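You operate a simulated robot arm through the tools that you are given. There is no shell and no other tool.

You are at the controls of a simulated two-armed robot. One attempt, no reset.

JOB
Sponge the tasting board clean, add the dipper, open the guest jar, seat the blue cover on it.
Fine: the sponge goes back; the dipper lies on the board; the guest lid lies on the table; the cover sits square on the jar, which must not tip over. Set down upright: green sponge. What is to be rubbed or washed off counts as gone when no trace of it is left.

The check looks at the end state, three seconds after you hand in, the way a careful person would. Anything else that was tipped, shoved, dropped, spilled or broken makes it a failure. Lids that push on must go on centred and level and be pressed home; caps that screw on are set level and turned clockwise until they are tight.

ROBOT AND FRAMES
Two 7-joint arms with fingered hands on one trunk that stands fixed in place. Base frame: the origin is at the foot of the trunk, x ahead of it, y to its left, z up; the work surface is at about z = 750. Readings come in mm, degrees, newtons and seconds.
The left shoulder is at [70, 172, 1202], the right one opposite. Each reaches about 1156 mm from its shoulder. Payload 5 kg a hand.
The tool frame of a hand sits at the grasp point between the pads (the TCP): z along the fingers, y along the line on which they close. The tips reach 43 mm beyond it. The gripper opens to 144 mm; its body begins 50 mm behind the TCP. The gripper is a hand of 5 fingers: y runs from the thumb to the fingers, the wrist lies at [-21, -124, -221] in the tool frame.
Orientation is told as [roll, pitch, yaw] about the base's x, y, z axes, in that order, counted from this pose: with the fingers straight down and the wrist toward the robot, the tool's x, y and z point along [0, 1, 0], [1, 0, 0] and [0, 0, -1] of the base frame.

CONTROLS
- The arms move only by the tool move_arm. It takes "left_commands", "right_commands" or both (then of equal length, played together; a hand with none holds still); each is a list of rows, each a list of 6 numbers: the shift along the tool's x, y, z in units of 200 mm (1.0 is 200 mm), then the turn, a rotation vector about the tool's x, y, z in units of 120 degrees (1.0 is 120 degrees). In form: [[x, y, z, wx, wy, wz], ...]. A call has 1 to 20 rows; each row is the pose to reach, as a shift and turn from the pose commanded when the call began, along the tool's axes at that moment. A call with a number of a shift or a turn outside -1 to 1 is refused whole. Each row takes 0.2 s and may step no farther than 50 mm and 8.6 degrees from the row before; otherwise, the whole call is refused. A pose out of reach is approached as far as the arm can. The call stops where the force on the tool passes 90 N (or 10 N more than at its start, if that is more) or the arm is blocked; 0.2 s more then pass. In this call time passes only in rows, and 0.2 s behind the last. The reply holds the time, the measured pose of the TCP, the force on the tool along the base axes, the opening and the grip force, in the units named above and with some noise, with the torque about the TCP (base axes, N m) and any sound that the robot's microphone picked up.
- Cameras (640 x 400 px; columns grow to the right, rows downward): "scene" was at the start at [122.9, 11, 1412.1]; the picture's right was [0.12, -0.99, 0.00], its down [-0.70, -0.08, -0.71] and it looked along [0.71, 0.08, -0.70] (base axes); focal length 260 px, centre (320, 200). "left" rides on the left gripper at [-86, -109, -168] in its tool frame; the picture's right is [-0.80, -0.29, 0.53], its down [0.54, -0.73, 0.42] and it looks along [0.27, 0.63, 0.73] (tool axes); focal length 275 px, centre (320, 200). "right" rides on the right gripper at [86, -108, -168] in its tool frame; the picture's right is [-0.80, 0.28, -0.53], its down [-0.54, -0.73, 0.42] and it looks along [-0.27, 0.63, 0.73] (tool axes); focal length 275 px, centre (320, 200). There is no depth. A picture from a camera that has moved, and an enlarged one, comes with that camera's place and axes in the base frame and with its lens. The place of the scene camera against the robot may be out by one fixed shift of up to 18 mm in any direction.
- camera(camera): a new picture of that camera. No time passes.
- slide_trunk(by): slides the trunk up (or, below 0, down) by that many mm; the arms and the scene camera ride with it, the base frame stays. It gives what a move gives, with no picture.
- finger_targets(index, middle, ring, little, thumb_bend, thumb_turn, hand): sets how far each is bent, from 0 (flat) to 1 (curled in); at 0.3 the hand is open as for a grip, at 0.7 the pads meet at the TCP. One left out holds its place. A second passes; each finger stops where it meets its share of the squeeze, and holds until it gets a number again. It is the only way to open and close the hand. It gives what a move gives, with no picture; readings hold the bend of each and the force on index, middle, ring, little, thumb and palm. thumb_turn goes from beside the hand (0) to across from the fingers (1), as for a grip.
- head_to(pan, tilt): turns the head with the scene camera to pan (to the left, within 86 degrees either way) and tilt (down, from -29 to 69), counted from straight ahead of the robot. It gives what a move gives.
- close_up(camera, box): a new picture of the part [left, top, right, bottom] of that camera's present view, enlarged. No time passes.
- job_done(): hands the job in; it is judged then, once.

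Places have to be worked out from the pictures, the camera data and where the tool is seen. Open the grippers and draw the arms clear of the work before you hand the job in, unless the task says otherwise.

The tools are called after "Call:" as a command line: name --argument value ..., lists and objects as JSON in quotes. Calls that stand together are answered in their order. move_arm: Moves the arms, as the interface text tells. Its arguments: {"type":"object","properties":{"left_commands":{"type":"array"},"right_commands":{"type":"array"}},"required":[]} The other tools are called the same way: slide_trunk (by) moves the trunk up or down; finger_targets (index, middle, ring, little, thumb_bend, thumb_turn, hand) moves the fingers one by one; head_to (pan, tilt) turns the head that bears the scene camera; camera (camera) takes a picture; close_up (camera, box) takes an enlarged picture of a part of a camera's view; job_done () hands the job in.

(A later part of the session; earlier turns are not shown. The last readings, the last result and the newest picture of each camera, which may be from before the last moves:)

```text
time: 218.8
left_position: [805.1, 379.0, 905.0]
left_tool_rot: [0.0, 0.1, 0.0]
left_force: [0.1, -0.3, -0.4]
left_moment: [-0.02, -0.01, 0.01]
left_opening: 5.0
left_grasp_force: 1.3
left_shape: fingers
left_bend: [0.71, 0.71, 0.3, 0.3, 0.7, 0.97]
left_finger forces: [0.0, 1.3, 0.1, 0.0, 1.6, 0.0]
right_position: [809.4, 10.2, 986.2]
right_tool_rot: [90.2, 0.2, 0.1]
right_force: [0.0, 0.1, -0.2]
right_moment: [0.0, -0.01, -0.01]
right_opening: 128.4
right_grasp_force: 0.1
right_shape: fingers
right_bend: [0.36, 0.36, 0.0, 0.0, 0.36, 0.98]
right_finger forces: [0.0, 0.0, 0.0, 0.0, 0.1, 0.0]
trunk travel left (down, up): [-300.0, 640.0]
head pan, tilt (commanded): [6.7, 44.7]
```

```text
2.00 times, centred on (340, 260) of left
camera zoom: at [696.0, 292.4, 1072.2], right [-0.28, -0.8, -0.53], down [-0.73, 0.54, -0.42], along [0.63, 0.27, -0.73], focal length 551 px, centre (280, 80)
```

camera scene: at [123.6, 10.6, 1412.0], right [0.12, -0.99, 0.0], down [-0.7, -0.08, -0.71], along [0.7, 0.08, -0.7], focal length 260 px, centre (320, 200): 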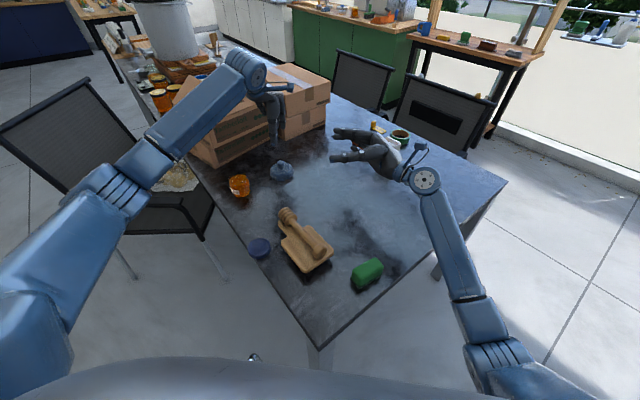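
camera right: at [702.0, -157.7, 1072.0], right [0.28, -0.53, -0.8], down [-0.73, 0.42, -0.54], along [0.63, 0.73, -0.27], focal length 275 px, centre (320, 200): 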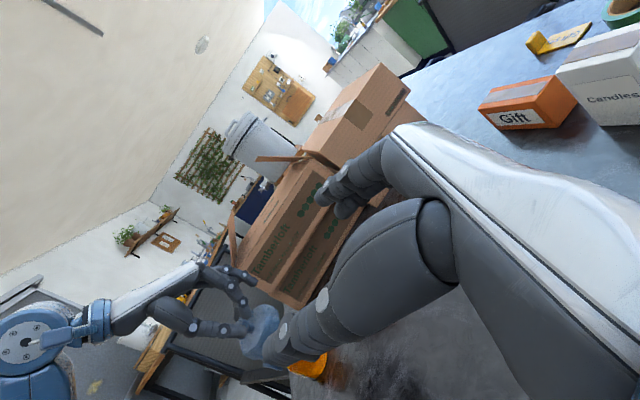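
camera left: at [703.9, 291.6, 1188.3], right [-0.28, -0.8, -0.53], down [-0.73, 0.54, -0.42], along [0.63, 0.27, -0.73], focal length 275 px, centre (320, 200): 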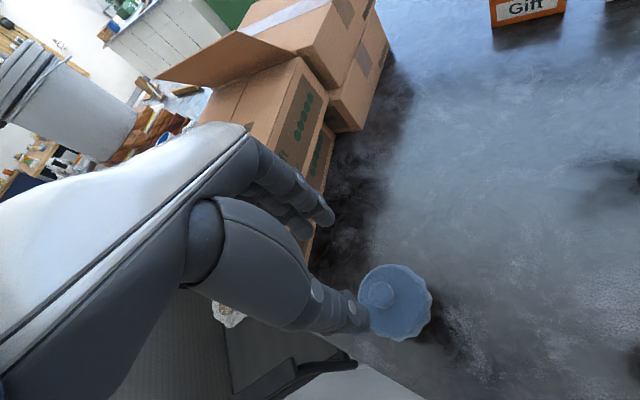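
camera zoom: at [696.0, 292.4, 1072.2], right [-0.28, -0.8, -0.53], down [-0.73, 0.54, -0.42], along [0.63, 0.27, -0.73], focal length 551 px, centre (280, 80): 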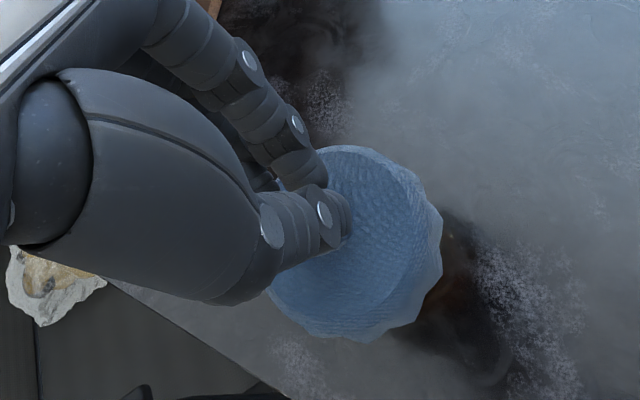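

The knob slipped out of the light grip; the cover stayed on the jar. I lift the hand away and look again.

Call:
finger_targets --hand "left" --index 0.5 --middle 0.5 --thumb_bend 0.5

Call:
move_arm --left_commands '[[0, 0, -0.15, 0, 0, 0], [0, 0, -0.35, 0, 0, 0], [0, 0, -0.55, 0, 0, 0]]'

Call:
close_up --camera "scene" --box '[225, 155, 270, 200]'

Call:
close_up --camera "left" --box '[340, 250, 450, 350]'

```text
time: 219.8
left_position: [804.5, 379.9, 903.9]
left_tool_rot: [0.0, 0.2, 0.0]
left_force: [0.8, 0.6, 0.2]
left_moment: [0.0, -0.01, 0.01]
left_opening: 78.0
left_grasp_force: 0.0
left_shape: fingers
left_bend: [0.5, 0.5, 0.3, 0.3, 0.5, 0.97]
left_finger forces: [0.0, 0.0, 0.0, 0.0, 0.0, 0.0]
right_position: [810.0, 9.9, 985.1]
right_tool_rot: [90.2, 0.1, 0.1]
right_force: [-0.1, 0.2, 0.3]
right_moment: [0.0, 0.0, -0.03]
right_opening: 128.2
right_grasp_force: 0.1
right_shape: fingers
right_bend: [0.36, 0.36, 0.0, 0.0, 0.36, 0.98]
right_finger forces: [0.0, 0.0, 0.1, 0.0, 0.0, 0.0]
trunk travel left (down, up): [-300.0, 640.0]
head pan, tilt (commanded): [6.7, 44.7]
```

```text
time: 220.6
left_position: [804.0, 380.6, 1017.3]
left_tool_rot: [0.0, 0.1, 0.0]
left_force: [-0.5, -0.3, 0.7]
left_moment: [0.01, 0.01, 0.04]
left_opening: 78.0
left_grasp_force: 0.1
left_shape: fingers
left_bend: [0.5, 0.5, 0.3, 0.3, 0.5, 0.97]
left_finger forces: [0.1, 0.0, 0.0, 0.1, 0.1, 0.1]
right_position: [809.1, 9.6, 985.5]
right_tool_rot: [90.3, 0.1, 0.0]
right_force: [-0.6, -0.8, -0.1]
right_moment: [0.0, 0.01, -0.01]
right_opening: 128.5
right_grasp_force: 0.1
right_shape: fingers
right_bend: [0.36, 0.36, 0.0, 0.0, 0.36, 0.98]
right_finger forces: [0.0, 0.0, 0.0, 0.1, 0.0, 0.1]
trunk travel left (down, up): [-300.0, 640.0]
head pan, tilt (commanded): [6.7, 44.7]
```

```text
8.89 times, centred on (248, 178) of scene
camera zoom: at [122.2, 10.4, 1412.1], right [0.12, -0.99, 0.0], down [-0.7, -0.08, -0.71], along [0.71, 0.08, -0.7], focal length 2308 px, centre (964, 400)
```

zoom: 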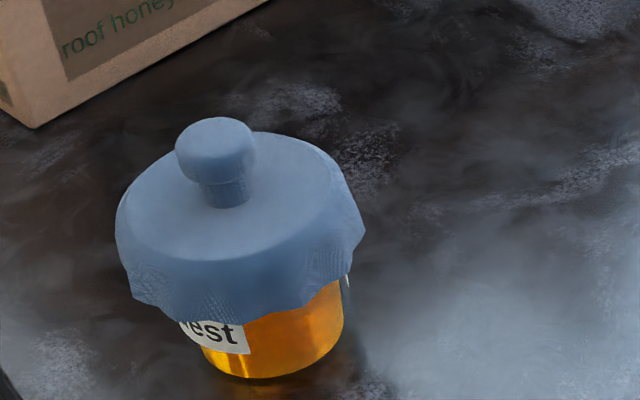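

```text
4.00 times, centred on (395, 300) of left
camera zoom: at [695.6, 292.6, 1184.0], right [-0.28, -0.8, -0.53], down [-0.73, 0.54, -0.42], along [0.63, 0.27, -0.73], focal length 1101 px, centre (20, -200)
```

zoom: 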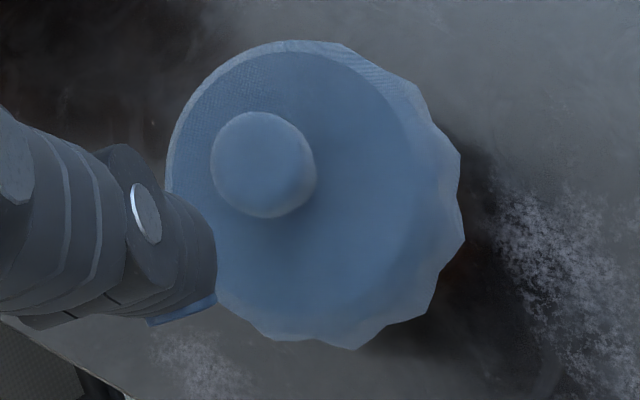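

Using a refined camera calibration, the knob top is actually at z of about 860 (so my last grip was too high), and the cover sits about 3-6 mm too near. I re-grip at the proper height to slide it into centre.

Call:
move_arm --left_commands '[[0.01, -0.005, 0.15, 0, 0, 0], [0.019, -0.01, 0.32, 0, 0, 0], [0.019, -0.01, 0.46, 0, 0, 0], [0.019, -0.01, 0.55, 0, 0, 0]]'

Call:
close_up --camera "left" --box '[240, 160, 440, 360]'

```text
time: 221.6
left_position: [804.0, 383.7, 904.3]
left_tool_rot: [0.0, 0.1, 0.1]
left_force: [0.3, 0.7, -0.6]
left_moment: [-0.02, 0.0, 0.0]
left_opening: 78.3
left_grasp_force: 0.1
left_shape: fingers
left_bend: [0.5, 0.5, 0.3, 0.3, 0.5, 0.97]
left_finger forces: [0.0, 0.0, 0.1, 0.0, 0.1, 0.0]
right_position: [810.9, 11.3, 984.6]
right_tool_rot: [90.1, 0.0, 0.0]
right_force: [0.0, -0.5, 0.1]
right_moment: [0.02, -0.03, -0.01]
right_opening: 128.0
right_grasp_force: 0.1
right_shape: fingers
right_bend: [0.36, 0.36, 0.0, 0.0, 0.36, 0.98]
right_finger forces: [0.1, 0.0, 0.0, 0.1, 0.0, 0.0]
trunk travel left (down, up): [-300.0, 640.0]
head pan, tilt (commanded): [6.7, 44.7]
```

```text
2.00 times, centred on (340, 260) of left
camera zoom: at [694.9, 296.3, 1070.7], right [-0.28, -0.8, -0.53], down [-0.73, 0.54, -0.42], along [0.63, 0.27, -0.73], focal length 551 px, centre (280, 80)
```

zoom: 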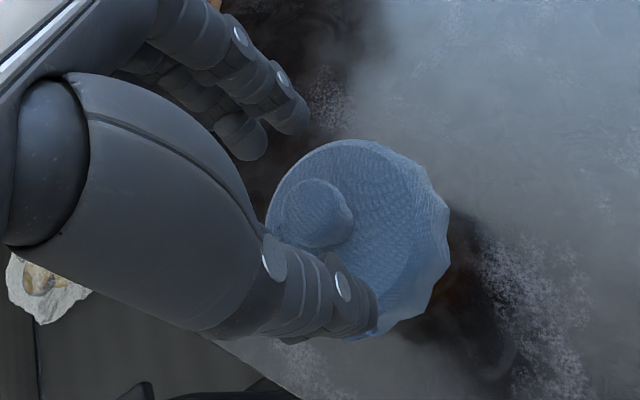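

Call:
move_arm --left_commands '[[0.001, -0.008, 0.03, 0, 0, 0], [0.001, -0.008, 0.06, 0, 0, 0]]'

Call:
finger_targets --hand "left" --index 0.64 --middle 0.64 --thumb_bend 0.64

Call:
finger_targets --hand "left" --index 0.71 --middle 0.71 --thumb_bend 0.71

Call:
close_up --camera "left" --box '[240, 160, 440, 360]'

Call:
close_up --camera "scene" --box '[225, 155, 270, 200]'

```text
time: 222.2
left_position: [801.2, 384.2, 892.0]
left_tool_rot: [0.0, 0.0, 0.0]
left_force: [-0.2, -0.7, 1.2]
left_moment: [0.0, 0.02, 0.01]
left_opening: 78.2
left_grasp_force: 0.0
left_shape: fingers
left_bend: [0.5, 0.5, 0.3, 0.3, 0.5, 0.97]
left_finger forces: [0.0, 0.0, 0.1, 0.1, 0.1, 0.1]
right_position: [808.6, 10.1, 985.4]
right_tool_rot: [90.2, 0.0, 0.1]
right_force: [0.6, 0.4, -0.5]
right_moment: [0.02, 0.02, 0.01]
right_opening: 128.2
right_grasp_force: 0.0
right_shape: fingers
right_bend: [0.36, 0.36, 0.0, 0.0, 0.36, 0.98]
right_finger forces: [0.0, 0.1, 0.0, 0.0, 0.1, 0.0]
trunk travel left (down, up): [-300.0, 640.0]
head pan, tilt (commanded): [6.7, 44.7]
```

```text
time: 223.2
left_position: [800.2, 383.6, 893.2]
left_tool_rot: [0.0, 0.0, 0.1]
left_force: [0.1, 0.8, 0.5]
left_moment: [0.02, -0.02, 0.04]
left_opening: 29.2
left_grasp_force: 0.3
left_shape: fingers
left_bend: [0.64, 0.64, 0.3, 0.3, 0.64, 0.97]
left_finger forces: [0.2, 0.0, 0.0, 0.1, 0.0, 0.0]
right_position: [809.7, 11.4, 985.6]
right_tool_rot: [90.2, 0.1, 0.2]
right_force: [0.5, -0.3, -0.2]
right_moment: [-0.02, 0.0, 0.0]
right_opening: 128.2
right_grasp_force: 0.0
right_shape: fingers
right_bend: [0.36, 0.36, 0.0, 0.0, 0.36, 0.98]
right_finger forces: [0.0, 0.1, 0.0, 0.0, 0.0, 0.0]
trunk travel left (down, up): [-300.0, 640.0]
head pan, tilt (commanded): [6.7, 44.7]
```

```text
time: 224.2
left_position: [801.6, 382.5, 892.8]
left_tool_rot: [0.0, -0.1, 0.0]
left_force: [-0.1, 0.0, 1.0]
left_moment: [0.03, 0.0, -0.01]
left_opening: 18.0
left_grasp_force: 8.1
left_shape: fingers
left_bend: [0.67, 0.68, 0.3, 0.3, 0.67, 0.97]
left_finger forces: [4.5, 3.8, 0.0, 0.0, 7.6, 0.0]
right_position: [810.1, 11.2, 986.1]
right_tool_rot: [90.2, 0.2, 0.1]
right_force: [0.3, 0.4, 0.4]
right_moment: [0.0, -0.02, 0.0]
right_opening: 128.4
right_grasp_force: 0.1
right_shape: fingers
right_bend: [0.36, 0.36, 0.0, 0.0, 0.36, 0.98]
right_finger forces: [0.0, 0.0, 0.1, 0.0, 0.0, 0.1]
trunk travel left (down, up): [-300.0, 640.0]
head pan, tilt (commanded): [6.7, 44.7]
```

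```text
2.00 times, centred on (340, 260) of left
camera zoom: at [692.4, 295.9, 1060.7], right [-0.28, -0.8, -0.53], down [-0.73, 0.54, -0.42], along [0.63, 0.27, -0.73], focal length 551 px, centre (280, 80)
```

zoom: 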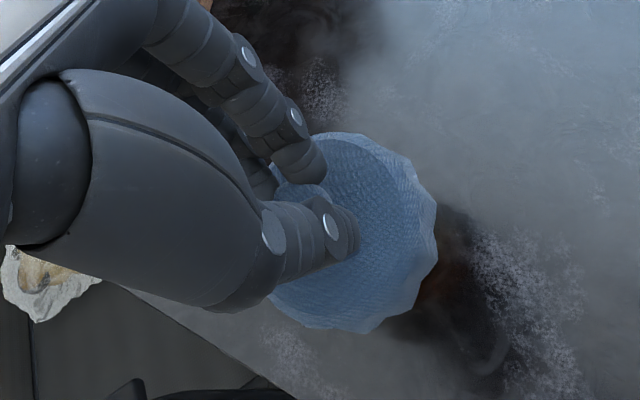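

```text
8.89 times, centred on (248, 178) of scene
camera zoom: at [122.8, 11.0, 1412.1], right [0.12, -0.99, 0.0], down [-0.7, -0.08, -0.71], along [0.71, 0.08, -0.7], focal length 2308 px, centre (964, 400)
```

zoom: 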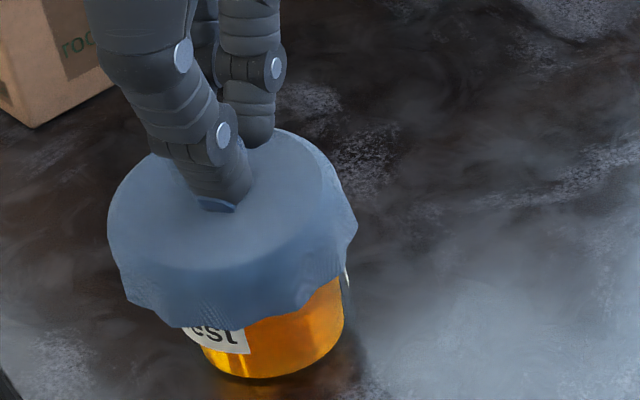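

Symmetric, firm grip now. I lift 10 mm (checking it comes along), shift 7.5 mm forward, and lower again.

Call:
finger_targets --hand "left" --index 0.73 --middle 0.73 --thumb_bend 0.735

Call:
move_arm --left_commands '[[0, 0, -0.02, 0, 0, 0], [0, 0, -0.05, 0, 0, 0], [0, 0.018, -0.05, 0, 0, 0], [0.002, 0.0375, -0.05, 0, 0, 0]]'

Call:
close_up --camera "scene" --box '[225, 155, 270, 200]'

Call:
close_up --camera "left" --box '[240, 160, 440, 360]'

```text
time: 225.2
left_position: [800.4, 383.0, 893.0]
left_tool_rot: [0.0, 0.0, 0.1]
left_force: [-0.2, -0.6, -0.4]
left_moment: [-0.03, -0.02, 0.04]
left_opening: 17.4
left_grasp_force: 13.1
left_shape: fingers
left_bend: [0.72, 0.72, 0.3, 0.3, 0.67, 0.96]
left_finger forces: [7.6, 6.6, 0.1, 0.0, 12.2, 0.0]
right_position: [808.5, 10.6, 986.3]
right_tool_rot: [90.2, 0.1, 0.1]
right_force: [-0.8, 0.3, -1.3]
right_moment: [-0.02, 0.03, 0.03]
right_opening: 128.4
right_grasp_force: 0.0
right_shape: fingers
right_bend: [0.36, 0.36, 0.0, 0.0, 0.36, 0.98]
right_finger forces: [0.0, 0.0, 0.0, 0.0, 0.0, 0.0]
trunk travel left (down, up): [-300.0, 640.0]
head pan, tilt (commanded): [6.7, 44.7]
```

```text
time: 226.2
left_position: [809.4, 384.0, 903.0]
left_tool_rot: [0.0, 0.1, 0.0]
left_force: [0.8, 1.1, 0.2]
left_moment: [0.01, 0.03, 0.03]
left_opening: 17.2
left_grasp_force: 13.1
left_shape: fingers
left_bend: [0.72, 0.72, 0.3, 0.3, 0.67, 0.96]
left_finger forces: [7.5, 6.6, 0.1, 0.0, 12.0, 0.1]
right_position: [810.5, 10.3, 984.7]
right_tool_rot: [90.2, 0.0, 0.1]
right_force: [0.0, 0.0, 0.0]
right_moment: [-0.02, 0.04, -0.02]
right_opening: 128.1
right_grasp_force: 0.0
right_shape: fingers
right_bend: [0.36, 0.36, 0.0, 0.0, 0.36, 0.98]
right_finger forces: [0.0, 0.1, 0.0, 0.0, 0.1, 0.0]
trunk travel left (down, up): [-300.0, 640.0]
head pan, tilt (commanded): [6.7, 44.7]
```

```text
8.89 times, centred on (248, 178) of scene
camera zoom: at [122.9, 11.0, 1412.1], right [0.12, -0.99, 0.0], down [-0.7, -0.08, -0.71], along [0.71, 0.08, -0.7], focal length 2308 px, centre (964, 400)
```

zoom: 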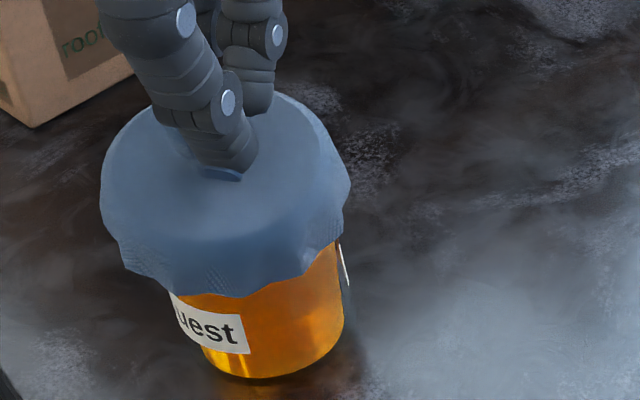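

```text
2.00 times, centred on (340, 260) of left
camera zoom: at [700.2, 296.0, 1070.2], right [-0.28, -0.8, -0.53], down [-0.73, 0.54, -0.42], along [0.63, 0.27, -0.73], focal length 551 px, centre (280, 80)
```

zoom: 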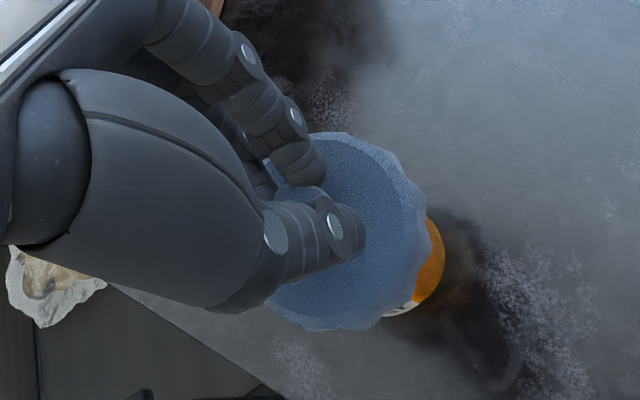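

The cover came along, level. Comparing silhouettes in the scene view, the jar is still about 3 mm further and 3 mm to the right of the cover. I shift that much and lower to contact.

Call:
move_arm --left_commands '[[-0.008, 0.008, 0, 0, 0, 0], [-0.015, 0.015, 0, 0, 0, 0], [-0.015, 0.015, 0.02, 0, 0, 0], [-0.015, 0.015, 0.035, 0, 0, 0]]'

Call:
move_arm --left_commands '[[0, 0, 0.0075, 0, 0, 0], [0, 0, 0.015, 0, 0, 0]]'

Call:
move_arm --left_commands '[[0, 0, 0.0075, 0, 0, 0], [0, 0, 0.015, 0, 0, 0]]'

Call:
close_up --camera "scene" --box '[225, 155, 270, 200]'

```text
time: 227.2
left_position: [810.8, 380.9, 895.4]
left_tool_rot: [0.0, 0.1, 0.0]
left_force: [0.8, 0.3, 0.4]
left_moment: [-0.01, 0.02, -0.04]
left_opening: 16.9
left_grasp_force: 12.7
left_shape: fingers
left_bend: [0.72, 0.72, 0.3, 0.3, 0.67, 0.96]
left_finger forces: [7.4, 6.6, 0.1, 0.0, 12.2, 0.0]
right_position: [809.6, 11.1, 986.2]
right_tool_rot: [90.3, 0.1, 0.2]
right_force: [0.1, -0.3, -0.3]
right_moment: [0.04, 0.0, 0.01]
right_opening: 128.5
right_grasp_force: 0.0
right_shape: fingers
right_bend: [0.36, 0.36, 0.0, 0.0, 0.36, 0.98]
right_finger forces: [0.0, 0.0, 0.0, 0.0, 0.0, 0.1]
trunk travel left (down, up): [-300.0, 640.0]
head pan, tilt (commanded): [6.7, 44.7]
```

```text
time: 227.8
left_position: [810.4, 379.7, 892.3]
left_tool_rot: [0.0, -0.1, 0.1]
left_force: [0.7, -0.1, 3.6]
left_moment: [0.01, 0.08, 0.0]
left_opening: 16.9
left_grasp_force: 14.0
left_shape: fingers
left_bend: [0.72, 0.72, 0.3, 0.3, 0.67, 0.96]
left_finger forces: [8.3, 6.9, 0.1, 0.0, 12.4, 0.0]
right_position: [808.2, 10.5, 985.1]
right_tool_rot: [90.2, 0.0, 0.1]
right_force: [0.3, 0.5, 0.8]
right_moment: [-0.01, 0.03, 0.02]
right_opening: 128.1
right_grasp_force: 0.0
right_shape: fingers
right_bend: [0.36, 0.36, 0.0, 0.0, 0.36, 0.98]
right_finger forces: [0.1, 0.0, 0.1, 0.1, 0.0, 0.0]
trunk travel left (down, up): [-300.0, 640.0]
head pan, tilt (commanded): [6.7, 44.7]
```

```text
time: 228.4
left_position: [811.5, 380.1, 888.8]
left_tool_rot: [0.0, 0.0, 0.2]
left_force: [2.3, 0.6, 8.8]
left_moment: [-0.09, 0.09, 0.04]
left_opening: 16.3
left_grasp_force: 16.2
left_shape: fingers
left_bend: [0.72, 0.72, 0.3, 0.3, 0.68, 0.96]
left_finger forces: [9.9, 7.5, 0.0, 0.0, 13.6, 0.0]
right_position: [810.3, 9.6, 986.4]
right_tool_rot: [90.2, 0.1, 0.1]
right_force: [-0.3, 0.6, 0.5]
right_moment: [0.02, -0.01, -0.02]
right_opening: 128.4
right_grasp_force: 0.1
right_shape: fingers
right_bend: [0.36, 0.36, 0.0, 0.0, 0.36, 0.98]
right_finger forces: [0.0, 0.1, 0.0, 0.1, 0.0, 0.0]
trunk travel left (down, up): [-300.0, 640.0]
head pan, tilt (commanded): [6.7, 44.7]
```

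```text
8.89 times, centred on (248, 178) of scene
camera zoom: at [122.1, 10.5, 1412.3], right [0.12, -0.99, 0.0], down [-0.7, -0.08, -0.71], along [0.71, 0.08, -0.7], focal length 2308 px, centre (964, 400)
```

zoom: 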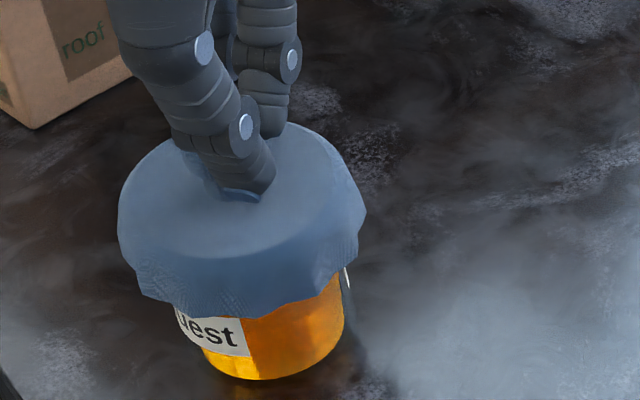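

Contact builds softly, first at the near-right of the rim: the cover is levelling against it. I press a little further to see whether it seats.

Call:
move_arm --left_commands '[[0, 0, 0.0075, 0, 0, 0], [0, 0, 0.0125, 0, 0, 0]]'

Call:
move_arm --left_commands '[[0, 0, 0.0075, 0, 0, 0], [0, 0, 0.0125, 0, 0, 0]]'

Call:
close_up --camera "scene" --box '[225, 155, 270, 200]'

Call:
close_up --camera "left" --box '[240, 160, 440, 360]'

```text
time: 229.0
left_position: [810.0, 381.1, 888.0]
left_tool_rot: [0.0, -0.1, 0.1]
left_force: [3.0, 0.3, 14.8]
left_moment: [-0.13, 0.03, 0.03]
left_opening: 15.7
left_grasp_force: 17.2
left_shape: fingers
left_bend: [0.72, 0.72, 0.3, 0.3, 0.68, 0.95]
left_finger forces: [11.5, 8.6, 0.0, 0.0, 14.6, 0.0]
right_position: [809.3, 10.6, 985.9]
right_tool_rot: [90.3, 0.0, 0.1]
right_force: [-0.3, 0.1, -0.5]
right_moment: [-0.02, 0.01, -0.05]
right_opening: 128.3
right_grasp_force: 0.2
right_shape: fingers
right_bend: [0.36, 0.36, 0.0, 0.0, 0.36, 0.98]
right_finger forces: [0.0, 0.1, 0.0, 0.0, 0.0, 0.0]
trunk travel left (down, up): [-300.0, 640.0]
head pan, tilt (commanded): [6.7, 44.7]
```

```text
time: 229.6
left_position: [811.3, 379.8, 887.4]
left_tool_rot: [0.0, -0.3, 0.1]
left_force: [6.5, -0.1, 23.3]
left_moment: [-0.14, -0.04, 0.04]
left_opening: 15.4
left_grasp_force: 19.9
left_shape: fingers
left_bend: [0.72, 0.72, 0.3, 0.3, 0.68, 0.95]
left_finger forces: [13.8, 11.1, 0.0, 0.0, 15.4, 0.0]
right_position: [808.4, 10.3, 987.2]
right_tool_rot: [90.1, -0.1, 0.1]
right_force: [1.2, -0.6, -0.6]
right_moment: [0.02, 0.01, -0.01]
right_opening: 128.4
right_grasp_force: 0.1
right_shape: fingers
right_bend: [0.36, 0.36, 0.0, 0.0, 0.36, 0.98]
right_finger forces: [0.1, 0.1, 0.0, 0.0, 0.0, 0.0]
trunk travel left (down, up): [-300.0, 640.0]
head pan, tilt (commanded): [6.7, 44.7]
```

```text
8.89 times, centred on (248, 178) of scene
camera zoom: at [120.9, 9.9, 1412.5], right [0.12, -0.99, 0.0], down [-0.7, -0.08, -0.71], along [0.71, 0.08, -0.7], focal length 2308 px, centre (964, 400)
```

zoom: 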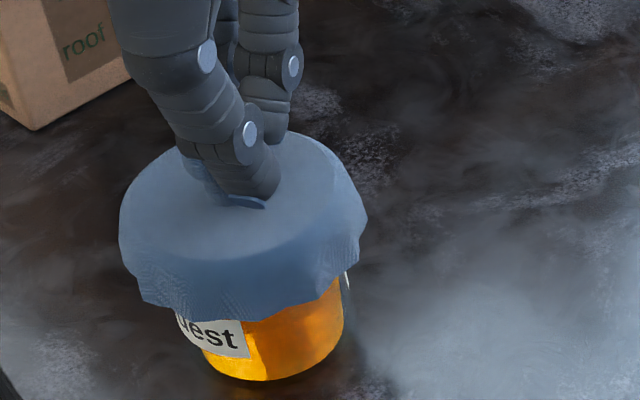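

```text
2.00 times, centred on (340, 260) of left
camera zoom: at [701.3, 293.3, 1054.0], right [-0.28, -0.8, -0.54], down [-0.72, 0.54, -0.43], along [0.63, 0.27, -0.73], focal length 551 px, centre (280, 80)
```

zoom: 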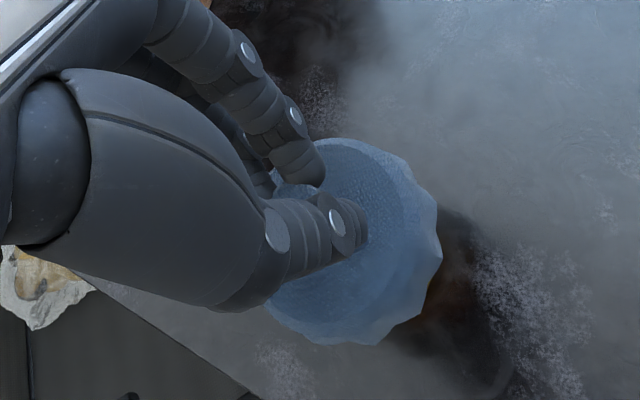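

The load is now spreading over the rim (23 N) with a sideways push of 6.5 N toward +x, so the cover wants to go about 2 mm further. I follow that.

Call:
move_arm --left_commands '[[0, 0.008, -0.002, 0, 0, 0], [0, 0.0125, -0.002, 0, 0, 0]]'

Call:
move_arm --left_commands '[[0, 0.008, 0, 0, 0, 0]]'

Call:
close_up --camera "scene" --box '[225, 155, 270, 200]'

```text
time: 230.2
left_position: [812.9, 380.6, 886.0]
left_tool_rot: [0.1, -0.1, 0.0]
left_force: [5.6, 2.5, 25.9]
left_moment: [-0.09, -0.02, 0.02]
left_opening: 15.2
left_grasp_force: 20.6
left_shape: fingers
left_bend: [0.72, 0.72, 0.3, 0.3, 0.68, 0.95]
left_finger forces: [13.5, 12.3, 0.0, 0.0, 15.9, 0.0]
right_position: [808.5, 10.5, 987.8]
right_tool_rot: [90.2, 0.0, 0.1]
right_force: [0.5, 0.7, 0.4]
right_moment: [0.0, 0.03, 0.02]
right_opening: 128.4
right_grasp_force: 0.2
right_shape: fingers
right_bend: [0.36, 0.36, 0.0, 0.0, 0.36, 0.98]
right_finger forces: [0.0, 0.0, 0.1, 0.0, 0.1, 0.1]
trunk travel left (down, up): [-300.0, 640.0]
head pan, tilt (commanded): [6.7, 44.7]
```

```text
time: 230.6
left_position: [814.0, 381.4, 886.0]
left_tool_rot: [0.1, -0.1, 0.1]
left_force: [5.9, 2.8, 26.3]
left_moment: [-0.07, 0.0, 0.03]
left_opening: 15.4
left_grasp_force: 21.2
left_shape: fingers
left_bend: [0.72, 0.72, 0.3, 0.3, 0.68, 0.95]
left_finger forces: [13.3, 12.5, 0.1, 0.0, 16.2, 0.0]
right_position: [808.1, 9.8, 986.4]
right_tool_rot: [90.2, 0.0, 0.1]
right_force: [-0.1, -0.1, 0.4]
right_moment: [0.01, 0.01, 0.0]
right_opening: 128.2
right_grasp_force: 0.1
right_shape: fingers
right_bend: [0.36, 0.36, 0.0, 0.0, 0.36, 0.98]
right_finger forces: [0.0, 0.0, 0.0, 0.0, 0.0, 0.1]
trunk travel left (down, up): [-300.0, 640.0]
head pan, tilt (commanded): [6.7, 44.7]
```

```text
8.89 times, centred on (248, 178) of scene
camera zoom: at [120.6, 10.1, 1412.4], right [0.12, -0.99, 0.0], down [-0.7, -0.08, -0.71], along [0.71, 0.08, -0.7], focal length 2308 px, centre (964, 400)
```

zoom: 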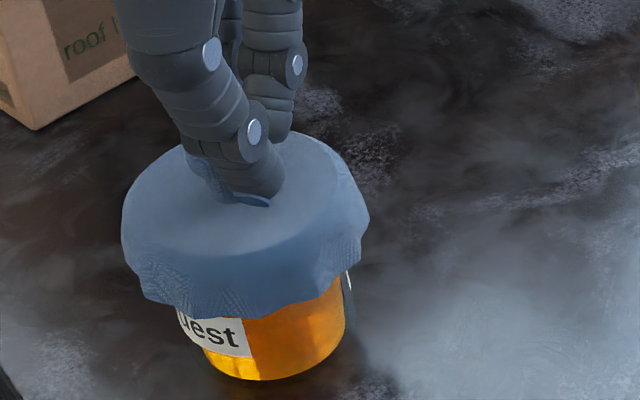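

I stop pushing sideways so as not to move the jar. I ease off, release the knob, and view how the cover sits now.

Call:
move_arm --left_commands '[[0, 0, -0.01, 0, 0, 0], [0, 0, -0.02, 0, 0, 0]]'

Call:
finger_targets --hand "left" --index 0.69 --middle 0.69 --thumb_bend 0.65

Call:
finger_targets --hand "left" --index 0.5 --middle 0.5 --thumb_bend 0.5

Call:
move_arm --left_commands '[[0, 0, -0.1, 0, 0, 0], [0, 0, -0.25, 0, 0, 0], [0, 0, -0.45, 0, 0, 0], [0, 0, -0.65, 0, 0, 0]]'

Call:
close_up --camera "scene" --box '[225, 155, 270, 200]'

Call:
close_up --camera "left" --box '[340, 250, 450, 350]'

```text
time: 231.2
left_position: [814.4, 380.6, 886.5]
left_tool_rot: [0.0, 0.2, 0.0]
left_force: [1.8, 2.1, 11.7]
left_moment: [-0.05, 0.08, 0.01]
left_opening: 15.5
left_grasp_force: 17.3
left_shape: fingers
left_bend: [0.72, 0.72, 0.3, 0.3, 0.68, 0.95]
left_finger forces: [10.2, 9.7, 0.1, 0.0, 14.6, 0.0]
right_position: [809.5, 10.9, 987.0]
right_tool_rot: [90.2, 0.0, 0.2]
right_force: [0.2, -0.2, -0.8]
right_moment: [-0.01, 0.0, 0.01]
right_opening: 128.3
right_grasp_force: 0.1
right_shape: fingers
right_bend: [0.36, 0.36, 0.0, 0.0, 0.36, 0.98]
right_finger forces: [0.0, 0.1, 0.0, 0.0, 0.0, 0.0]
trunk travel left (down, up): [-300.0, 640.0]
head pan, tilt (commanded): [6.7, 44.7]
```

```text
time: 232.2
left_position: [814.9, 380.3, 887.8]
left_tool_rot: [0.0, 0.1, 0.0]
left_force: [0.6, -0.7, -0.1]
left_moment: [0.01, 0.02, -0.01]
left_opening: 20.1
left_grasp_force: 1.6
left_shape: fingers
left_bend: [0.69, 0.68, 0.3, 0.3, 0.64, 0.97]
left_finger forces: [0.1, 1.8, 0.1, 0.0, 1.8, 0.1]
right_position: [809.2, 10.7, 985.2]
right_tool_rot: [90.3, 0.1, 0.1]
right_force: [0.0, -0.6, -0.2]
right_moment: [0.01, -0.02, 0.02]
right_opening: 128.0
right_grasp_force: 0.1
right_shape: fingers
right_bend: [0.36, 0.36, 0.0, 0.0, 0.36, 0.98]
right_finger forces: [0.0, 0.1, 0.0, 0.0, 0.1, 0.0]
trunk travel left (down, up): [-300.0, 640.0]
head pan, tilt (commanded): [6.7, 44.7]
```

```text
time: 233.2
left_position: [816.0, 379.6, 888.6]
left_tool_rot: [0.0, 0.1, 0.0]
left_force: [-0.8, -0.3, -0.5]
left_moment: [0.0, 0.01, 0.0]
left_opening: 77.9
left_grasp_force: 0.1
left_shape: fingers
left_bend: [0.5, 0.5, 0.3, 0.3, 0.5, 0.97]
left_finger forces: [0.1, 0.0, 0.0, 0.0, 0.0, 0.1]
right_position: [809.6, 10.2, 985.2]
right_tool_rot: [90.2, 0.1, 0.2]
right_force: [0.8, -0.6, 0.3]
right_moment: [0.01, 0.03, 0.0]
right_opening: 128.2
right_grasp_force: 0.1
right_shape: fingers
right_bend: [0.36, 0.36, 0.0, 0.0, 0.36, 0.98]
right_finger forces: [0.1, 0.1, 0.1, 0.0, 0.0, 0.0]
trunk travel left (down, up): [-300.0, 640.0]
head pan, tilt (commanded): [6.7, 44.7]
```

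```text
time: 234.2
left_position: [815.3, 383.6, 1023.1]
left_tool_rot: [0.0, 0.1, 0.0]
left_force: [0.1, -0.1, -0.4]
left_moment: [0.05, -0.01, 0.02]
left_opening: 78.3
left_grasp_force: 0.1
left_shape: fingers
left_bend: [0.5, 0.5, 0.3, 0.3, 0.5, 0.97]
left_finger forces: [0.0, 0.0, 0.0, 0.0, 0.0, 0.0]
right_position: [809.8, 11.1, 985.7]
right_tool_rot: [90.2, 0.1, 0.0]
right_force: [0.9, 0.6, 0.7]
right_moment: [0.03, 0.01, -0.03]
right_opening: 128.3
right_grasp_force: 0.0
right_shape: fingers
right_bend: [0.36, 0.36, 0.0, 0.0, 0.36, 0.98]
right_finger forces: [0.0, 0.0, 0.1, 0.1, 0.0, 0.0]
trunk travel left (down, up): [-300.0, 640.0]
head pan, tilt (commanded): [6.7, 44.7]
```

```text
8.89 times, centred on (248, 178) of scene
camera zoom: at [122.2, 10.4, 1412.1], right [0.12, -0.99, 0.0], down [-0.7, -0.08, -0.71], along [0.71, 0.08, -0.7], focal length 2308 px, centre (964, 400)
```

zoom: 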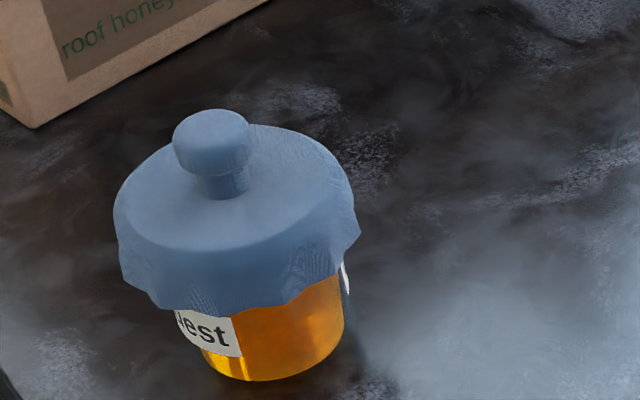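

```text
4.00 times, centred on (395, 300) of left
camera zoom: at [705.2, 296.1, 1190.0], right [-0.28, -0.8, -0.53], down [-0.73, 0.54, -0.42], along [0.63, 0.27, -0.73], focal length 1101 px, centre (20, -200)
```

zoom: 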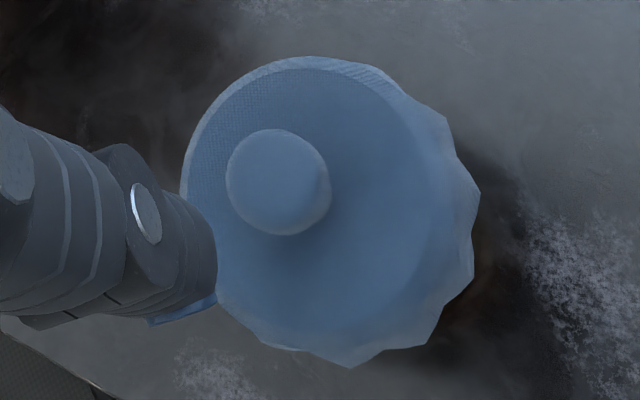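

The cover now rests level at about (807, 384), knob top 862; the jar's axis is near (809.5, 382.5). I re-grip the knob and slide the cover gently with light pressure to find true centre.

Call:
move_arm --left_commands '[[0.005, -0.02, 0.15, 0, 0, 0], [0.0095, -0.039, 0.32, 0, 0, 0], [0.0095, -0.039, 0.48, 0, 0, 0], [0.0095, -0.039, 0.58, 0, 0, 0]]'

Call:
close_up --camera "left" --box '[240, 160, 440, 360]'

```text
time: 235.2
left_position: [807.1, 382.0, 902.8]
left_tool_rot: [0.0, 0.2, -0.1]
left_force: [0.4, 0.9, 0.8]
left_moment: [0.0, 0.05, 0.04]
left_opening: 78.1
left_grasp_force: 0.0
left_shape: fingers
left_bend: [0.5, 0.5, 0.3, 0.3, 0.5, 0.97]
left_finger forces: [0.0, 0.0, 0.0, 0.0, 0.0, 0.0]
right_position: [810.4, 9.8, 984.9]
right_tool_rot: [90.2, 0.1, 0.1]
right_force: [0.8, -0.3, 0.5]
right_moment: [-0.02, -0.01, 0.0]
right_opening: 128.7
right_grasp_force: 0.0
right_shape: fingers
right_bend: [0.36, 0.36, 0.0, 0.0, 0.36, 0.98]
right_finger forces: [0.0, 0.0, 0.0, 0.1, 0.1, 0.1]
trunk travel left (down, up): [-300.0, 640.0]
head pan, tilt (commanded): [6.7, 44.7]
```

```text
2.00 times, centred on (340, 260) of left
camera zoom: at [698.3, 296.0, 1069.5], right [-0.28, -0.8, -0.53], down [-0.73, 0.54, -0.42], along [0.63, 0.27, -0.73], focal length 551 px, centre (280, 80)
```

zoom: 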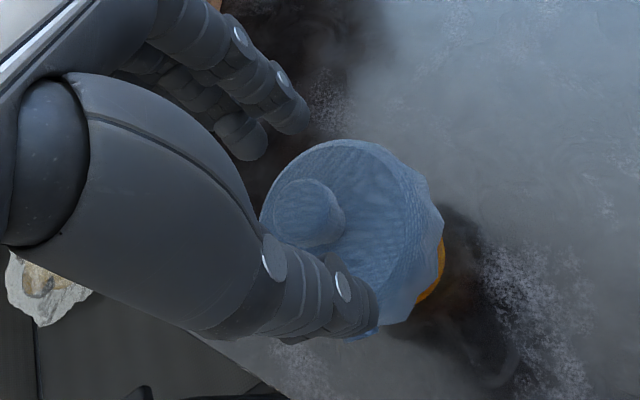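

Call:
move_arm --left_commands '[[0.0095, -0.0095, 0.02, 0, 0, 0], [0.0095, -0.0095, 0.045, 0, 0, 0]]'

Call:
finger_targets --hand "left" --index 0.64 --middle 0.64 --thumb_bend 0.64

Call:
finger_targets --hand "left" --index 0.705 --middle 0.705 --thumb_bend 0.705

Call:
close_up --camera "scene" --box '[225, 155, 270, 200]'

```text
time: 235.8
left_position: [806.1, 384.7, 893.1]
left_tool_rot: [0.0, 0.0, 0.0]
left_force: [0.6, -0.5, -0.5]
left_moment: [-0.01, 0.04, 0.0]
left_opening: 78.0
left_grasp_force: 0.1
left_shape: fingers
left_bend: [0.5, 0.5, 0.3, 0.3, 0.5, 0.97]
left_finger forces: [0.0, 0.0, 0.0, 0.0, 0.0, 0.0]
right_position: [810.0, 11.1, 985.9]
right_tool_rot: [90.2, 0.1, 0.1]
right_force: [-0.3, -0.2, -0.1]
right_moment: [0.0, 0.03, 0.02]
right_opening: 128.4
right_grasp_force: 0.1
right_shape: fingers
right_bend: [0.36, 0.36, 0.0, 0.0, 0.36, 0.98]
right_finger forces: [0.0, 0.0, 0.0, 0.0, 0.0, 0.1]
trunk travel left (down, up): [-300.0, 640.0]
head pan, tilt (commanded): [6.7, 44.7]
```

```text
time: 236.8
left_position: [806.7, 384.7, 893.4]
left_tool_rot: [0.1, 0.1, 0.0]
left_force: [-0.2, 0.0, -0.1]
left_moment: [0.0, -0.04, -0.02]
left_opening: 29.2
left_grasp_force: 0.2
left_shape: fingers
left_bend: [0.64, 0.64, 0.3, 0.3, 0.64, 0.97]
left_finger forces: [0.3, 0.1, 0.1, 0.1, 0.0, 0.0]
right_position: [809.7, 11.1, 985.4]
right_tool_rot: [90.2, 0.1, 0.1]
right_force: [0.4, -0.4, 0.0]
right_moment: [-0.01, -0.02, 0.0]
right_opening: 128.4
right_grasp_force: 0.1
right_shape: fingers
right_bend: [0.36, 0.36, 0.0, 0.0, 0.36, 0.98]
right_finger forces: [0.0, 0.1, 0.0, 0.0, 0.1, 0.0]
trunk travel left (down, up): [-300.0, 640.0]
head pan, tilt (commanded): [6.7, 44.7]
```

```text
time: 237.8
left_position: [805.6, 384.2, 892.3]
left_tool_rot: [0.0, 0.1, 0.0]
left_force: [-0.2, 0.1, -0.4]
left_moment: [-0.03, 0.0, -0.06]
left_opening: 18.3
left_grasp_force: 5.1
left_shape: fingers
left_bend: [0.68, 0.68, 0.3, 0.3, 0.67, 0.97]
left_finger forces: [2.4, 2.9, 0.0, 0.0, 4.9, 0.1]
right_position: [809.8, 11.0, 986.3]
right_tool_rot: [90.2, 0.1, 0.1]
right_force: [0.4, 0.4, 0.1]
right_moment: [0.04, 0.03, 0.03]
right_opening: 128.4
right_grasp_force: 0.0
right_shape: fingers
right_bend: [0.36, 0.36, 0.0, 0.0, 0.36, 0.98]
right_finger forces: [0.0, 0.0, 0.0, 0.0, 0.0, 0.1]
trunk travel left (down, up): [-300.0, 640.0]
head pan, tilt (commanded): [6.7, 44.7]
```

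```text
8.89 times, centred on (248, 178) of scene
camera zoom: at [122.8, 11.0, 1412.1], right [0.12, -0.99, 0.0], down [-0.7, -0.08, -0.71], along [0.71, 0.08, -0.7], focal length 2308 px, centre (964, 400)
```

zoom: 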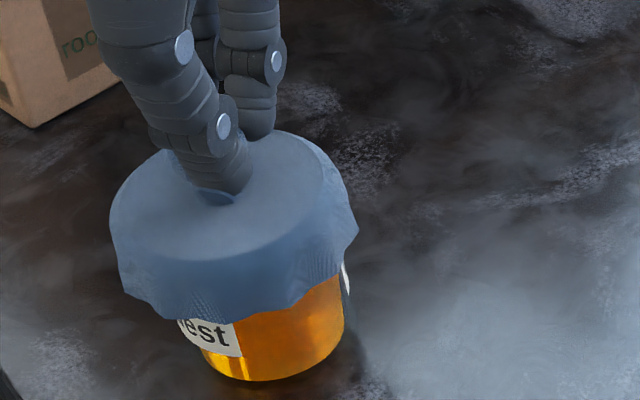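

Gripped. I add light downward pressure and slide forward in small steps, watching forces.

Call:
move_arm --left_commands '[[0, 0, 0.006, 0, 0, 0], [0, 0, 0.012, 0, 0, 0]]'

Call:
move_arm --left_commands '[[0, 0.0075, 0.003, 0, 0, 0], [0, 0.015, 0.005, 0, 0, 0]]'

Call:
move_arm --left_commands '[[0, 0.0075, 0, 0, 0, 0], [0, 0.015, 0, 0, 0, 0]]'

Call:
close_up --camera "scene" --box '[225, 155, 270, 200]'

```text
time: 238.4
left_position: [806.1, 383.5, 891.8]
left_tool_rot: [0.0, 0.0, -0.1]
left_force: [0.5, 0.2, 4.3]
left_moment: [0.01, -0.02, 0.0]
left_opening: 17.8
left_grasp_force: 5.7
left_shape: fingers
left_bend: [0.67, 0.68, 0.3, 0.3, 0.67, 0.97]
left_finger forces: [2.9, 3.6, 0.1, 0.1, 5.5, 0.1]
right_position: [810.2, 11.2, 985.9]
right_tool_rot: [90.2, 0.1, 0.2]
right_force: [0.3, -0.9, -0.8]
right_moment: [0.01, 0.0, 0.01]
right_opening: 128.3
right_grasp_force: 0.1
right_shape: fingers
right_bend: [0.36, 0.36, 0.0, 0.0, 0.36, 0.98]
right_finger forces: [0.0, 0.1, 0.0, 0.0, 0.0, 0.0]
trunk travel left (down, up): [-300.0, 640.0]
head pan, tilt (commanded): [6.7, 44.7]
```

```text
time: 239.0
left_position: [808.8, 384.1, 890.5]
left_tool_rot: [-0.1, 0.0, 0.0]
left_force: [-1.5, -0.2, 7.7]
left_moment: [-0.04, 0.14, 0.03]
left_opening: 18.2
left_grasp_force: 6.5
left_shape: fingers
left_bend: [0.68, 0.69, 0.3, 0.3, 0.67, 0.97]
left_finger forces: [2.4, 2.9, 0.0, 0.0, 7.8, 0.0]
right_position: [809.7, 11.1, 986.8]
right_tool_rot: [90.2, -0.1, 0.1]
right_force: [0.1, -0.3, 0.6]
right_moment: [0.0, 0.04, -0.02]
right_opening: 128.2
right_grasp_force: 0.0
right_shape: fingers
right_bend: [0.36, 0.36, 0.0, 0.0, 0.36, 0.98]
right_finger forces: [0.1, 0.0, 0.1, 0.0, 0.0, 0.1]
trunk travel left (down, up): [-300.0, 640.0]
head pan, tilt (commanded): [6.7, 44.7]
```

```text
time: 239.6
left_position: [810.4, 384.6, 890.4]
left_tool_rot: [0.0, 0.0, 0.0]
left_force: [-2.6, -0.6, 8.2]
left_moment: [-0.04, 0.19, -0.01]
left_opening: 17.9
left_grasp_force: 6.6
left_shape: fingers
left_bend: [0.68, 0.69, 0.3, 0.3, 0.67, 0.97]
left_finger forces: [2.3, 2.8, 0.1, 0.1, 8.0, 0.1]
right_position: [810.0, 10.5, 986.7]
right_tool_rot: [90.1, 0.0, 0.0]
right_force: [0.2, 0.6, -0.4]
right_moment: [-0.01, 0.0, 0.01]
right_opening: 127.9
right_grasp_force: 0.0
right_shape: fingers
right_bend: [0.36, 0.36, 0.0, 0.0, 0.36, 0.98]
right_finger forces: [0.0, 0.0, 0.0, 0.0, 0.0, 0.1]
trunk travel left (down, up): [-300.0, 640.0]
head pan, tilt (commanded): [6.7, 44.7]
```

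```text
8.89 times, centred on (248, 178) of scene
camera zoom: at [121.6, 10.5, 1412.3], right [0.12, -0.99, 0.0], down [-0.7, -0.08, -0.71], along [0.71, 0.08, -0.7], focal length 2308 px, centre (964, 400)
```

zoom: 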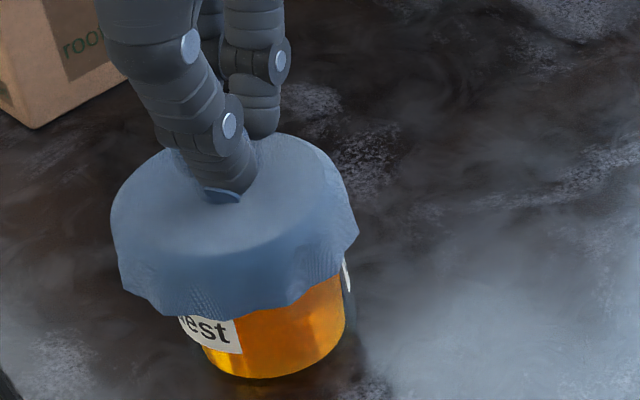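

The first press was perfectly centred (no moment). Sliding met 2.6 N resistance without the cover moving, so it may be held by the neck. I reduce the downward load and push a bit more to tell friction from a real stop.

Call:
move_arm --left_commands '[[0, 0, -0.006, 0, 0, 0], [0, 0, -0.011, 0, 0, 0]]'

Call:
move_arm --left_commands '[[0, 0.008, 0, 0, 0, 0], [0, 0.015, 0, 0, 0, 0]]'

Call:
close_up --camera "scene" --box '[225, 155, 270, 200]'

```text
time: 240.2
left_position: [812.0, 385.0, 891.4]
left_tool_rot: [0.0, 0.1, 0.0]
left_force: [-1.9, -0.3, 3.2]
left_moment: [-0.02, 0.11, 0.0]
left_opening: 18.0
left_grasp_force: 5.4
left_shape: fingers
left_bend: [0.68, 0.69, 0.3, 0.3, 0.67, 0.97]
left_finger forces: [2.2, 2.8, 0.0, 0.0, 6.7, 0.0]
right_position: [810.4, 10.7, 984.1]
right_tool_rot: [90.2, 0.1, 0.1]
right_force: [0.3, -0.1, 0.7]
right_moment: [0.0, -0.03, -0.02]
right_opening: 128.2
right_grasp_force: 0.0
right_shape: fingers
right_bend: [0.36, 0.36, 0.0, 0.0, 0.36, 0.98]
right_finger forces: [0.0, 0.1, 0.0, 0.0, 0.0, 0.0]
trunk travel left (down, up): [-300.0, 640.0]
head pan, tilt (commanded): [6.7, 44.7]
```

```text
time: 240.8
left_position: [814.0, 385.1, 891.3]
left_tool_rot: [0.0, 0.1, 0.1]
left_force: [-2.7, 0.3, 1.7]
left_moment: [0.01, 0.1, 0.04]
left_opening: 17.7
left_grasp_force: 5.0
left_shape: fingers
left_bend: [0.68, 0.69, 0.3, 0.3, 0.67, 0.97]
left_finger forces: [2.1, 2.8, 0.0, 0.1, 5.8, 0.0]
right_position: [808.9, 10.4, 985.4]
right_tool_rot: [90.2, 0.0, 0.1]
right_force: [-0.2, -1.1, 0.3]
right_moment: [0.01, 0.0, 0.01]
right_opening: 127.9
right_grasp_force: 0.0
right_shape: fingers
right_bend: [0.36, 0.36, 0.0, 0.0, 0.36, 0.98]
right_finger forces: [0.0, 0.0, 0.0, 0.0, 0.0, 0.0]
trunk travel left (down, up): [-300.0, 640.0]
head pan, tilt (commanded): [6.7, 44.7]
```

```text
8.89 times, centred on (248, 178) of scene
camera zoom: at [122.6, 10.9, 1412.1], right [0.12, -0.99, 0.0], down [-0.7, -0.08, -0.71], along [0.71, 0.08, -0.7], focal length 2308 px, centre (964, 400)
```

zoom: 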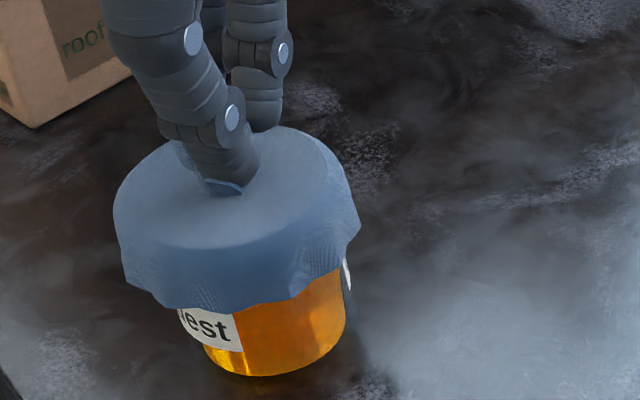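

Lateral push of 2.7 N at only 1.7 N load, with cover and jar moving together: the cover is located on the neck. I take the sideways load off again, then press straight down.

Call:
move_arm --left_commands '[[0, -0.01, 0, 0, 0, 0], [0, -0.02, 0, 0, 0, 0]]'

Call:
move_arm --left_commands '[[0, 0, 0.0075, 0, 0, 0], [0, 0, 0.015, 0, 0, 0]]'

Call:
move_arm --left_commands '[[0, 0, 0.0075, 0, 0, 0], [0, 0, 0.015, 0, 0, 0]]'

Call:
close_up --camera "scene" --box '[225, 155, 270, 200]'

```text
time: 241.4
left_position: [809.7, 384.8, 891.0]
left_tool_rot: [0.0, 0.0, 0.0]
left_force: [0.4, 0.1, 0.1]
left_moment: [-0.01, 0.04, 0.01]
left_opening: 18.0
left_grasp_force: 5.6
left_shape: fingers
left_bend: [0.68, 0.69, 0.3, 0.3, 0.67, 0.97]
left_finger forces: [2.6, 3.3, 0.0, 0.1, 4.8, 0.0]
right_position: [809.4, 10.8, 985.2]
right_tool_rot: [90.3, 0.2, 0.1]
right_force: [-0.4, -0.1, 0.4]
right_moment: [0.02, -0.04, -0.01]
right_opening: 128.3
right_grasp_force: 0.0
right_shape: fingers
right_bend: [0.36, 0.36, 0.0, 0.0, 0.36, 0.98]
right_finger forces: [0.0, 0.1, 0.0, 0.1, 0.1, 0.1]
trunk travel left (down, up): [-300.0, 640.0]
head pan, tilt (commanded): [6.7, 44.7]
```

```text
time: 242.0
left_position: [810.7, 384.2, 890.2]
left_tool_rot: [0.0, -0.1, 0.1]
left_force: [-1.2, -0.1, 7.3]
left_moment: [-0.02, 0.05, -0.01]
left_opening: 17.5
left_grasp_force: 6.2
left_shape: fingers
left_bend: [0.68, 0.69, 0.3, 0.3, 0.67, 0.97]
left_finger forces: [2.9, 3.8, 0.0, 0.1, 6.5, 0.0]
right_position: [810.3, 11.0, 986.3]
right_tool_rot: [90.2, 0.0, 0.1]
right_force: [-0.1, -0.5, 0.5]
right_moment: [0.0, 0.01, -0.01]
right_opening: 128.3
right_grasp_force: 0.2
right_shape: fingers
right_bend: [0.36, 0.36, 0.0, 0.0, 0.36, 0.98]
right_finger forces: [0.0, 0.1, 0.1, 0.1, 0.0, 0.0]
trunk travel left (down, up): [-300.0, 640.0]
head pan, tilt (commanded): [6.7, 44.7]
```

```text
time: 242.6
left_position: [811.4, 385.1, 888.9]
left_tool_rot: [0.0, -0.2, 0.0]
left_force: [2.1, -0.3, 16.7]
left_moment: [0.03, -0.08, -0.01]
left_opening: 17.4
left_grasp_force: 9.6
left_shape: fingers
left_bend: [0.68, 0.68, 0.3, 0.3, 0.67, 0.97]
left_finger forces: [4.7, 6.9, 0.1, 0.1, 7.6, 0.0]
right_position: [809.1, 10.4, 985.7]
right_tool_rot: [90.3, 0.1, 0.0]
right_force: [0.1, -0.7, 0.9]
right_moment: [0.0, -0.02, 0.01]
right_opening: 128.2
right_grasp_force: 0.1
right_shape: fingers
right_bend: [0.36, 0.36, 0.0, 0.0, 0.36, 0.98]
right_finger forces: [0.0, 0.0, 0.0, 0.1, 0.0, 0.0]
trunk travel left (down, up): [-300.0, 640.0]
head pan, tilt (commanded): [6.7, 44.7]
```

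```text
8.89 times, centred on (248, 178) of scene
camera zoom: at [121.2, 10.1, 1412.5], right [0.12, -0.99, 0.0], down [-0.7, -0.08, -0.71], along [0.71, 0.08, -0.7], focal length 2308 px, centre (964, 400)
```

zoom: 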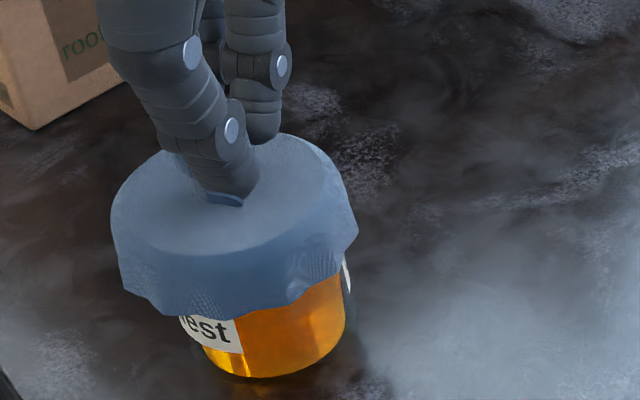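

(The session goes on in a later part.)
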